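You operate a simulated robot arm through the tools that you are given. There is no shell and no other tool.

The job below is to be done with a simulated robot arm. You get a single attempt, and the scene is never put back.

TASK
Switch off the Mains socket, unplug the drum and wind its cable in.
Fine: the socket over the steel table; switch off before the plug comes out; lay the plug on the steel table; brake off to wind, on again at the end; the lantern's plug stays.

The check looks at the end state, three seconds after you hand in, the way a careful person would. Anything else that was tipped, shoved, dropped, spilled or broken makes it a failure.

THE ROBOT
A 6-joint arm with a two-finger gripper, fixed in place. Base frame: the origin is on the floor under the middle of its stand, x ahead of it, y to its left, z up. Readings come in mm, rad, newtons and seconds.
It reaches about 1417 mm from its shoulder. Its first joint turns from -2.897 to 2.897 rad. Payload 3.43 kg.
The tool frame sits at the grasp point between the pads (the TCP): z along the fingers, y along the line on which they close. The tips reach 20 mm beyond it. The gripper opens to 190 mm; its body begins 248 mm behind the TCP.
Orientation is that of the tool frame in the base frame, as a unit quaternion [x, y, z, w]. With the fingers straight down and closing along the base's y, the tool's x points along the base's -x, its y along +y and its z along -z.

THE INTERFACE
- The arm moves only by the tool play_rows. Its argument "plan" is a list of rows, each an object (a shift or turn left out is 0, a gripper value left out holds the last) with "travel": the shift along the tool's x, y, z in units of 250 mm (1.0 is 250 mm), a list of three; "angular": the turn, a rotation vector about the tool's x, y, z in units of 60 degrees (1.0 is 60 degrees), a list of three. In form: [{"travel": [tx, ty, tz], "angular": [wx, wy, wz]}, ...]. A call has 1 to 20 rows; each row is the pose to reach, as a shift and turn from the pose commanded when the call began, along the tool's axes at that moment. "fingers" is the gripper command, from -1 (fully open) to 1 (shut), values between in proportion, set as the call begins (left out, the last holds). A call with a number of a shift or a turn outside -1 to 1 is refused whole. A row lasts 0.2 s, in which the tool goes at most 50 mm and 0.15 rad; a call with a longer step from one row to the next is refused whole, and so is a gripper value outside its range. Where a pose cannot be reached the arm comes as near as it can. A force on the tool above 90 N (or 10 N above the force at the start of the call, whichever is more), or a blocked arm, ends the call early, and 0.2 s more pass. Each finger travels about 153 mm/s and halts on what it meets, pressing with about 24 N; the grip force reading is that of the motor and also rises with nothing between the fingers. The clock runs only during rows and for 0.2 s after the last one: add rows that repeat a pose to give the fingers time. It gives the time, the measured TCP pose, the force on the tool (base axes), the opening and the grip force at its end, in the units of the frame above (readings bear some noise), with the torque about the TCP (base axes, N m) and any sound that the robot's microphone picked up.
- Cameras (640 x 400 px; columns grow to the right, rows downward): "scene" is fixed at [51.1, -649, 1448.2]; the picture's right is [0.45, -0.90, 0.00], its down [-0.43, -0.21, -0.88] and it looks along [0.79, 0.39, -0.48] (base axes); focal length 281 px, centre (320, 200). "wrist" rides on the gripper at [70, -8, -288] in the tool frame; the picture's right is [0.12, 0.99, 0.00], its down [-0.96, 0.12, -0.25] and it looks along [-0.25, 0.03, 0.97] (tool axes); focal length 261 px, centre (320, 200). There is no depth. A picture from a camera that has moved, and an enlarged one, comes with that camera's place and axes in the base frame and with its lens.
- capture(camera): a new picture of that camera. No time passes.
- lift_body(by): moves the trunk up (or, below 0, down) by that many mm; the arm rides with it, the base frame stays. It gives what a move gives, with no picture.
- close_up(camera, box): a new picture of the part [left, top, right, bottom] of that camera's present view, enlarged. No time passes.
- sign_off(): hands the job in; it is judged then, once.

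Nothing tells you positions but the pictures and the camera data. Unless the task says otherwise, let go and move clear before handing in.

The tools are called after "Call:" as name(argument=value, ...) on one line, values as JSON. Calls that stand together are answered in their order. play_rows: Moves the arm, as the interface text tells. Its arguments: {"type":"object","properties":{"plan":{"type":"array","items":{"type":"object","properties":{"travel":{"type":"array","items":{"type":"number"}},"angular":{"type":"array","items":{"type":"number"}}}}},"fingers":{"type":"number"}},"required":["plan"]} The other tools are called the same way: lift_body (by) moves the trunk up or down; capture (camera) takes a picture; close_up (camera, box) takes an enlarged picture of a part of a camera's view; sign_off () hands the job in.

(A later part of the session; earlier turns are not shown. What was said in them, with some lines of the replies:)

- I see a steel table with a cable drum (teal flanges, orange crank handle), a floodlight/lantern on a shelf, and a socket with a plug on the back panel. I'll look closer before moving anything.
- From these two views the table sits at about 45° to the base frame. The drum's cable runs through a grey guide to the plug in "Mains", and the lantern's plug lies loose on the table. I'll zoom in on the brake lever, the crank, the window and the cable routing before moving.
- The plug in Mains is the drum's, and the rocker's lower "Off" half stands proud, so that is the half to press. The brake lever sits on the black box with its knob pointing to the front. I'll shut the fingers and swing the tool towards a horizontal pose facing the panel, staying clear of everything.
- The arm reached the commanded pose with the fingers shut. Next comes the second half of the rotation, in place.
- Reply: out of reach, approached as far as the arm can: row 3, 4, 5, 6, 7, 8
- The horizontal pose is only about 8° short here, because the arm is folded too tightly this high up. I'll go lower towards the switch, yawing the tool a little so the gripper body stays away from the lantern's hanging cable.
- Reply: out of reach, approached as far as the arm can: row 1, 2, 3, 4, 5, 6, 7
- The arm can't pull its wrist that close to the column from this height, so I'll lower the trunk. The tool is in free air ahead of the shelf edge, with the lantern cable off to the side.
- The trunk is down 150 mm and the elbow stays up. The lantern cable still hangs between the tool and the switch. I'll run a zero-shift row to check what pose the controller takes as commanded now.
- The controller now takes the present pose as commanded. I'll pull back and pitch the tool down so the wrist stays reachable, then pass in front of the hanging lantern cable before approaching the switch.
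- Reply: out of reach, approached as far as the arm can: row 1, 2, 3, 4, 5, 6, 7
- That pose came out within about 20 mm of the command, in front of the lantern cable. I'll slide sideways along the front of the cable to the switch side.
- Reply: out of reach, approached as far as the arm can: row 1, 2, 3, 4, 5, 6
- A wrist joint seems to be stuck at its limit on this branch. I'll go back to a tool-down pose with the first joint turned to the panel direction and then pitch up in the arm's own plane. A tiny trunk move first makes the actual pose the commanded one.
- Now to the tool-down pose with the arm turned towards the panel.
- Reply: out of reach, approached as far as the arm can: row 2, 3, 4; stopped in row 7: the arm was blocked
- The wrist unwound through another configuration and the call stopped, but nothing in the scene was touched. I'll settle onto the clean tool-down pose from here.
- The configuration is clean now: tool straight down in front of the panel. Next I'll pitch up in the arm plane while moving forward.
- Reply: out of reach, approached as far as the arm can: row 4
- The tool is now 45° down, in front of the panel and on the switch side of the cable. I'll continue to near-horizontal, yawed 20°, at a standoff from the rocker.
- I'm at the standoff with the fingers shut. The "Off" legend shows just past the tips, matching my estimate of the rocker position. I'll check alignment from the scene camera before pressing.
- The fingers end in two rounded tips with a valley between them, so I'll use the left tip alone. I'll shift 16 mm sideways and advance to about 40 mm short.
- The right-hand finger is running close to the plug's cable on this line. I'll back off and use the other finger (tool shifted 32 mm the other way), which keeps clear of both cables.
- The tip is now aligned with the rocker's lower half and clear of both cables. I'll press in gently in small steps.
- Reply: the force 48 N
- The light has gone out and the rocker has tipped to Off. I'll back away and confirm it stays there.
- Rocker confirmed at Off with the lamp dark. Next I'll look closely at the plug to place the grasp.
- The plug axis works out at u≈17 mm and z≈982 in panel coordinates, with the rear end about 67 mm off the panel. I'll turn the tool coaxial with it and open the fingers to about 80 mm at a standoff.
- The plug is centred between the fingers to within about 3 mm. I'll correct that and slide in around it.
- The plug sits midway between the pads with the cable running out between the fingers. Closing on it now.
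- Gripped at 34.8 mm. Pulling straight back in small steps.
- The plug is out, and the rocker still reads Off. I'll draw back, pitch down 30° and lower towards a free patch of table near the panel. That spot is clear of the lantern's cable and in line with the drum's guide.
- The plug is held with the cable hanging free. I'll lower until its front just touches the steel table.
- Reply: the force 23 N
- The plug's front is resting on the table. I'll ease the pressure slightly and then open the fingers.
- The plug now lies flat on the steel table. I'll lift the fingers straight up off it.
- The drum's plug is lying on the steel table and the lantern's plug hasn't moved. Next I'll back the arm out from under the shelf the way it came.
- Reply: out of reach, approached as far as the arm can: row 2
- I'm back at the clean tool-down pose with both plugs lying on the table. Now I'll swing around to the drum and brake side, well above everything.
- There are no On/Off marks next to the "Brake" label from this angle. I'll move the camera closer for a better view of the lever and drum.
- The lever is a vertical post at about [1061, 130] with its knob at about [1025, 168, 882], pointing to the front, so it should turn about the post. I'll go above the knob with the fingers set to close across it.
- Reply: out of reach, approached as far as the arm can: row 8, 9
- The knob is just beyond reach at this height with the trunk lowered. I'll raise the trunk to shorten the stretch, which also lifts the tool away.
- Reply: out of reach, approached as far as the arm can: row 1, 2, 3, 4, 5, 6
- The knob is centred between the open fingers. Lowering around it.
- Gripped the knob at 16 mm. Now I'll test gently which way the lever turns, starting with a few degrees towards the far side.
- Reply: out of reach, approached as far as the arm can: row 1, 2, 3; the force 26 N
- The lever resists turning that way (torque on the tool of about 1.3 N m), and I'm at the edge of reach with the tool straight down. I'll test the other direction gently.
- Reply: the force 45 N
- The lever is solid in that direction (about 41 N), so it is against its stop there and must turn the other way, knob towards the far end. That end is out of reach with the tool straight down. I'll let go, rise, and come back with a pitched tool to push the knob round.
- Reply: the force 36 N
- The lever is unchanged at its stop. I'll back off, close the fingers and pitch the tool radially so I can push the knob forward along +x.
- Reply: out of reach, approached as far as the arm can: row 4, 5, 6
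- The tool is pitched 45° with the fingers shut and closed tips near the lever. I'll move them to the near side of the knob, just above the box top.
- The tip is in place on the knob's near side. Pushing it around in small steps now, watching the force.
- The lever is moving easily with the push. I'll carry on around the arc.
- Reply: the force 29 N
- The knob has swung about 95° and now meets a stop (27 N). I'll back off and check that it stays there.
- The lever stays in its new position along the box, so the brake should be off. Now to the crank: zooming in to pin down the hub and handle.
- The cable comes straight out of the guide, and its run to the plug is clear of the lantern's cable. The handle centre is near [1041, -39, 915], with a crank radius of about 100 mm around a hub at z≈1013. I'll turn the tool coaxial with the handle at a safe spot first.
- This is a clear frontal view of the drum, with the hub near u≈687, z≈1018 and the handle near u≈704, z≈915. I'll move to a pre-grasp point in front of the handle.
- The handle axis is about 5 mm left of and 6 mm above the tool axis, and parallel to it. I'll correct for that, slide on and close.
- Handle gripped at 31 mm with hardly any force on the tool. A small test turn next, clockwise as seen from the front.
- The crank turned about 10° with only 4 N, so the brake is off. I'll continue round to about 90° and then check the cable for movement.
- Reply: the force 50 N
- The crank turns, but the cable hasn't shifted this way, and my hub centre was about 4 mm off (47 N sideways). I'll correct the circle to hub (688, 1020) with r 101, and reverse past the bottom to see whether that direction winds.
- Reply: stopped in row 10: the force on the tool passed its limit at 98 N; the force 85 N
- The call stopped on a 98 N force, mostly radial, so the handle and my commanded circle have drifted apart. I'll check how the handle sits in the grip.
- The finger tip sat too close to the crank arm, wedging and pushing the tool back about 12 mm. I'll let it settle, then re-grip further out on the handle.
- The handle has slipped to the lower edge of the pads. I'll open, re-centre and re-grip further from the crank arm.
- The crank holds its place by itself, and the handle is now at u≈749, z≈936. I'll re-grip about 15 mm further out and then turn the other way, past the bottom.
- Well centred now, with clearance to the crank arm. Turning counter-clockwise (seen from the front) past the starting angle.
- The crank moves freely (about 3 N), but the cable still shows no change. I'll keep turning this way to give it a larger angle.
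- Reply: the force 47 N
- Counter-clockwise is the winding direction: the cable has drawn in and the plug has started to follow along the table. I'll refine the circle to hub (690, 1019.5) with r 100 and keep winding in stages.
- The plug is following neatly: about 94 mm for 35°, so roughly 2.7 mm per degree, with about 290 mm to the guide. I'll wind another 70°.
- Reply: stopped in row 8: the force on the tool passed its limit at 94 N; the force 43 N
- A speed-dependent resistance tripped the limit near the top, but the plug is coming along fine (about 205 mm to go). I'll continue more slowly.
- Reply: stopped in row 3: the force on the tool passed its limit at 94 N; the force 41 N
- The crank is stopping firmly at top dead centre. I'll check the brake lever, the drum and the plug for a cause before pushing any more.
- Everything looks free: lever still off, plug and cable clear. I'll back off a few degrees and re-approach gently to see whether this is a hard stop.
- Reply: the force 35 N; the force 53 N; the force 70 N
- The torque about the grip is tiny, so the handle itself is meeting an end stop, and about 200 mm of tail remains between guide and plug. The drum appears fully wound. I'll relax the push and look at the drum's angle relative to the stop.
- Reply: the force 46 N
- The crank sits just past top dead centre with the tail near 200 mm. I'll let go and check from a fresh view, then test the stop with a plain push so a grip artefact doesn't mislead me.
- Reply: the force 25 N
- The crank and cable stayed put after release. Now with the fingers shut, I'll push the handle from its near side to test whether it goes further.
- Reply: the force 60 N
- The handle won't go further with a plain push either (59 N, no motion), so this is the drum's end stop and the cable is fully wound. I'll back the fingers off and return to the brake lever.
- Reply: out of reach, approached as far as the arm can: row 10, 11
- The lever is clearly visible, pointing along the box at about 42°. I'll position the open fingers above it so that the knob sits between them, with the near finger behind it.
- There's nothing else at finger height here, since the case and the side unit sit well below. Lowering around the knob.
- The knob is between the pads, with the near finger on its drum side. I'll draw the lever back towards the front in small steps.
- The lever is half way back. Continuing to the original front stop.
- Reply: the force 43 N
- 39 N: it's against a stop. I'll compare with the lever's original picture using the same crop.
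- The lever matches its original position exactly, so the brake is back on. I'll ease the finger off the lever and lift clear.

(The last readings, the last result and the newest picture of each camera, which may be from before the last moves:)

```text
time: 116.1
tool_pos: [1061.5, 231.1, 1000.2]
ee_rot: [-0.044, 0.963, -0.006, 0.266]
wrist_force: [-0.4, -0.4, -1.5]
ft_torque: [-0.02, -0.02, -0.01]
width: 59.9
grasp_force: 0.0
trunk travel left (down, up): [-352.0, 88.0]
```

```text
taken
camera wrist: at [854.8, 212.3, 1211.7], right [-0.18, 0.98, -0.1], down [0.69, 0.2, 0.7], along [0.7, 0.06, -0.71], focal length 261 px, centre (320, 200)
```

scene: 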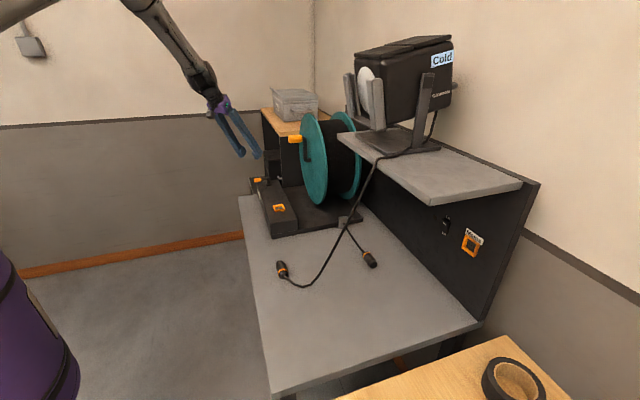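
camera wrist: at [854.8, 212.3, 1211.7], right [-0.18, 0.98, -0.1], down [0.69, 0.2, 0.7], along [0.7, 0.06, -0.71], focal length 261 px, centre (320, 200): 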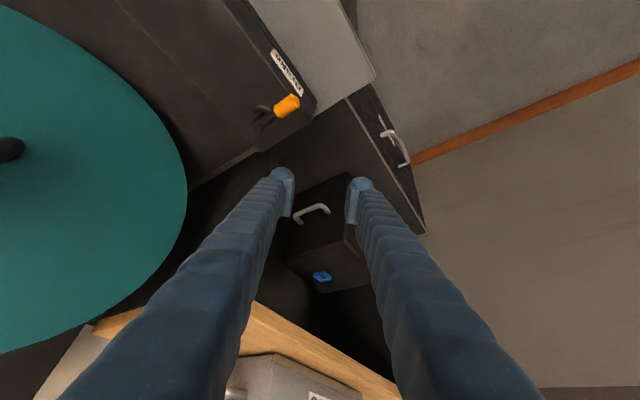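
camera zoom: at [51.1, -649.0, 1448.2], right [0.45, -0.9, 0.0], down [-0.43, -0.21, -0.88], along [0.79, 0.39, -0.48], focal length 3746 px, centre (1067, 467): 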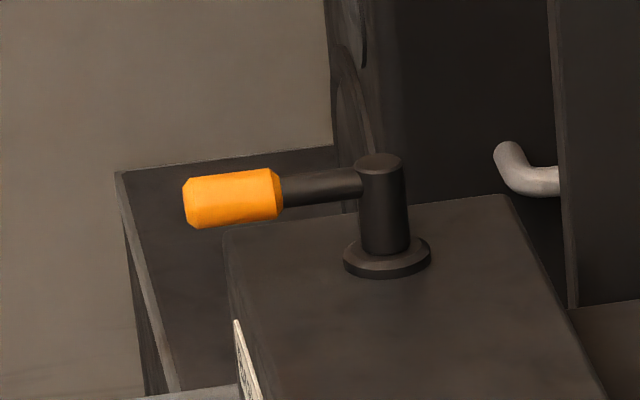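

The lever held its original On position after release. Now I'll move the arm well clear and make a final check of everything.

Call:
play_rows(plan=[{"travel": [0, 0, -0.18]}, {"travel": [0, 0, -0.36]}, {"travel": [0, 0, -0.54]}, {"travel": [0, 0, -0.72]}, {"travel": [0.1, -0.05, -0.88]}, {"travel": [0.25, -0.1, -0.96]}, {"travel": [0.25, -0.1, -0.96]}])

Call:
capture(camera="scene")

Call:
close_up(camera="scene", box=[240, 190, 400, 300])

Call:
close_up(camera="scene", box=[398, 190, 526, 270])

Call:
close_up(camera="scene", box=[330, 205, 394, 275])

Call:
close_up(camera="scene", box=[230, 100, 390, 200])

```text
time: 117.7
tool_pos: [887.1, 198.9, 1174.1]
ee_rot: [-0.045, 0.963, -0.005, 0.264]
wrist_force: [0.5, -0.4, -0.1]
ft_torque: [-0.03, -0.02, -0.03]
width: 59.9
grasp_force: 0.0
trunk travel left (down, up): [-352.0, 88.0]
```

```text
taken
```

scene: 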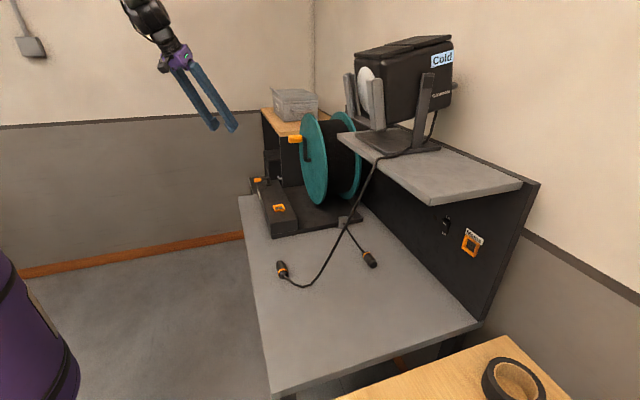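

```text
3.64 times, centred on (320, 245) of scene
camera zoom: at [51.1, -649.0, 1448.2], right [0.45, -0.9, 0.0], down [-0.43, -0.21, -0.88], along [0.79, 0.39, -0.48], focal length 1022 px, centre (320, 36)
```

zoom: 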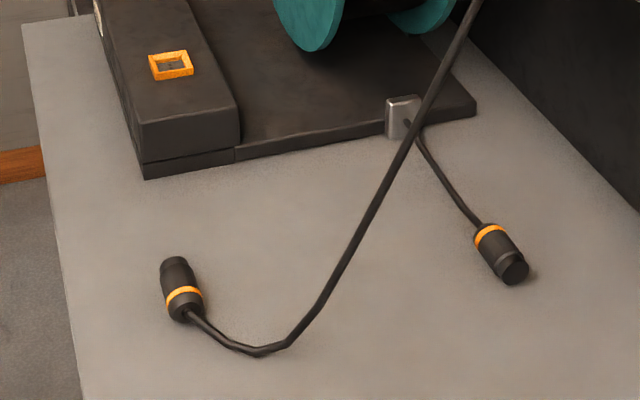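

```text
5.00 times, centred on (462, 230) of scene
camera zoom: at [51.1, -649.0, 1448.2], right [0.45, -0.9, 0.0], down [-0.43, -0.21, -0.88], along [0.79, 0.39, -0.48], focal length 1405 px, centre (-390, 50)
```

zoom: 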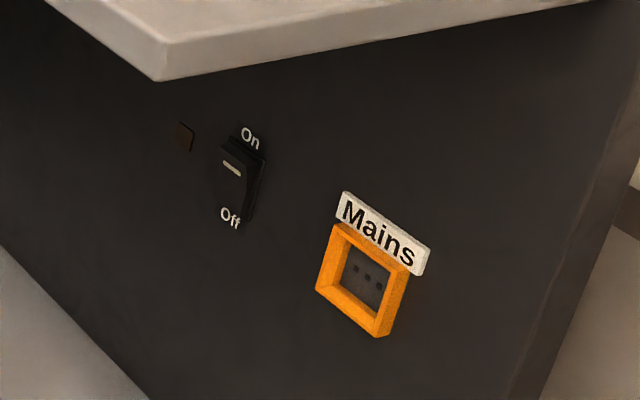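

```text
5.71 times, centred on (362, 240) of scene
camera zoom: at [51.1, -649.0, 1448.2], right [0.45, -0.9, 0.0], down [-0.43, -0.21, -0.88], along [0.79, 0.39, -0.48], focal length 1605 px, centre (80, -29)
```

zoom: 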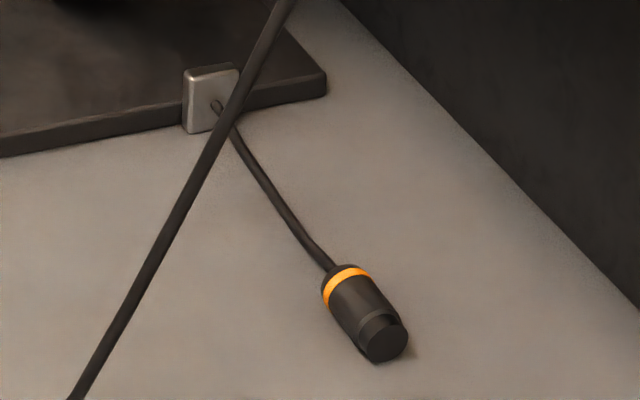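

```text
4.00 times, centred on (310, 150) of scene
camera zoom: at [51.1, -649.0, 1448.2], right [0.45, -0.9, 0.0], down [-0.43, -0.21, -0.88], along [0.79, 0.39, -0.48], focal length 1124 px, centre (360, 400)
```

zoom: 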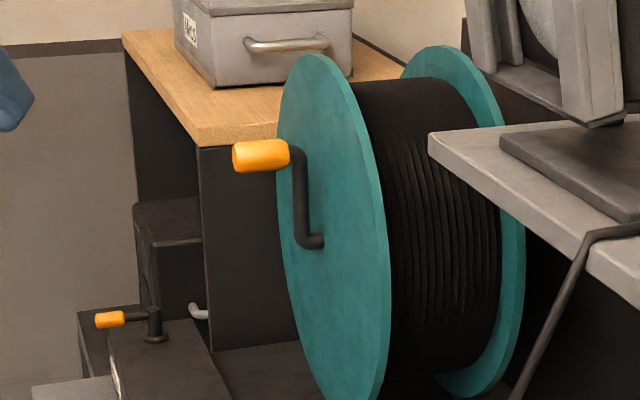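

Final check from these pictures:
- The rocker is at Off with the lamp dark, and Mains is empty.
- The drum's plug lies on the steel table beside the guide, with the cable wound to the drum's end stop. About 20 cm of tail is left.
- The brake lever is back in its original On position.
- The lantern and its plug haven't moved, and the arm is clear.

Handing in.

Call:
sign_off()

```text
The job is handed in.
```

The job is handed in. The Mains socket is switched off, and the drum is unplugged with its cable wound in. I don't have the result of the check.

- **Socket:** I pressed the rocker to Off before pulling the plug. The lamp is dark and the Mains socket is empty.
- **Plug:** it lies on the steel table, a short way from the drum's cable guide.
- **Cable:** I wound until the crank met a firm stop, which leaves about 20 cm of cable between the guide and the plug. I pushed the handle a second time and it would not go further, so I took that as fully wound.
- **Brake:** there are no On/Off marks, so I took the lever's starting position as On. I turned it off to wind and put it back afterwards; it looks the same as in the first pictures.
- **Lantern:** the lantern, its cable and its plug look unmoved, and I saw nothing else tipped or shoved.

At first I turned the crank about 80° the wrong way. The cable did not move, and I then wound in the other direction.
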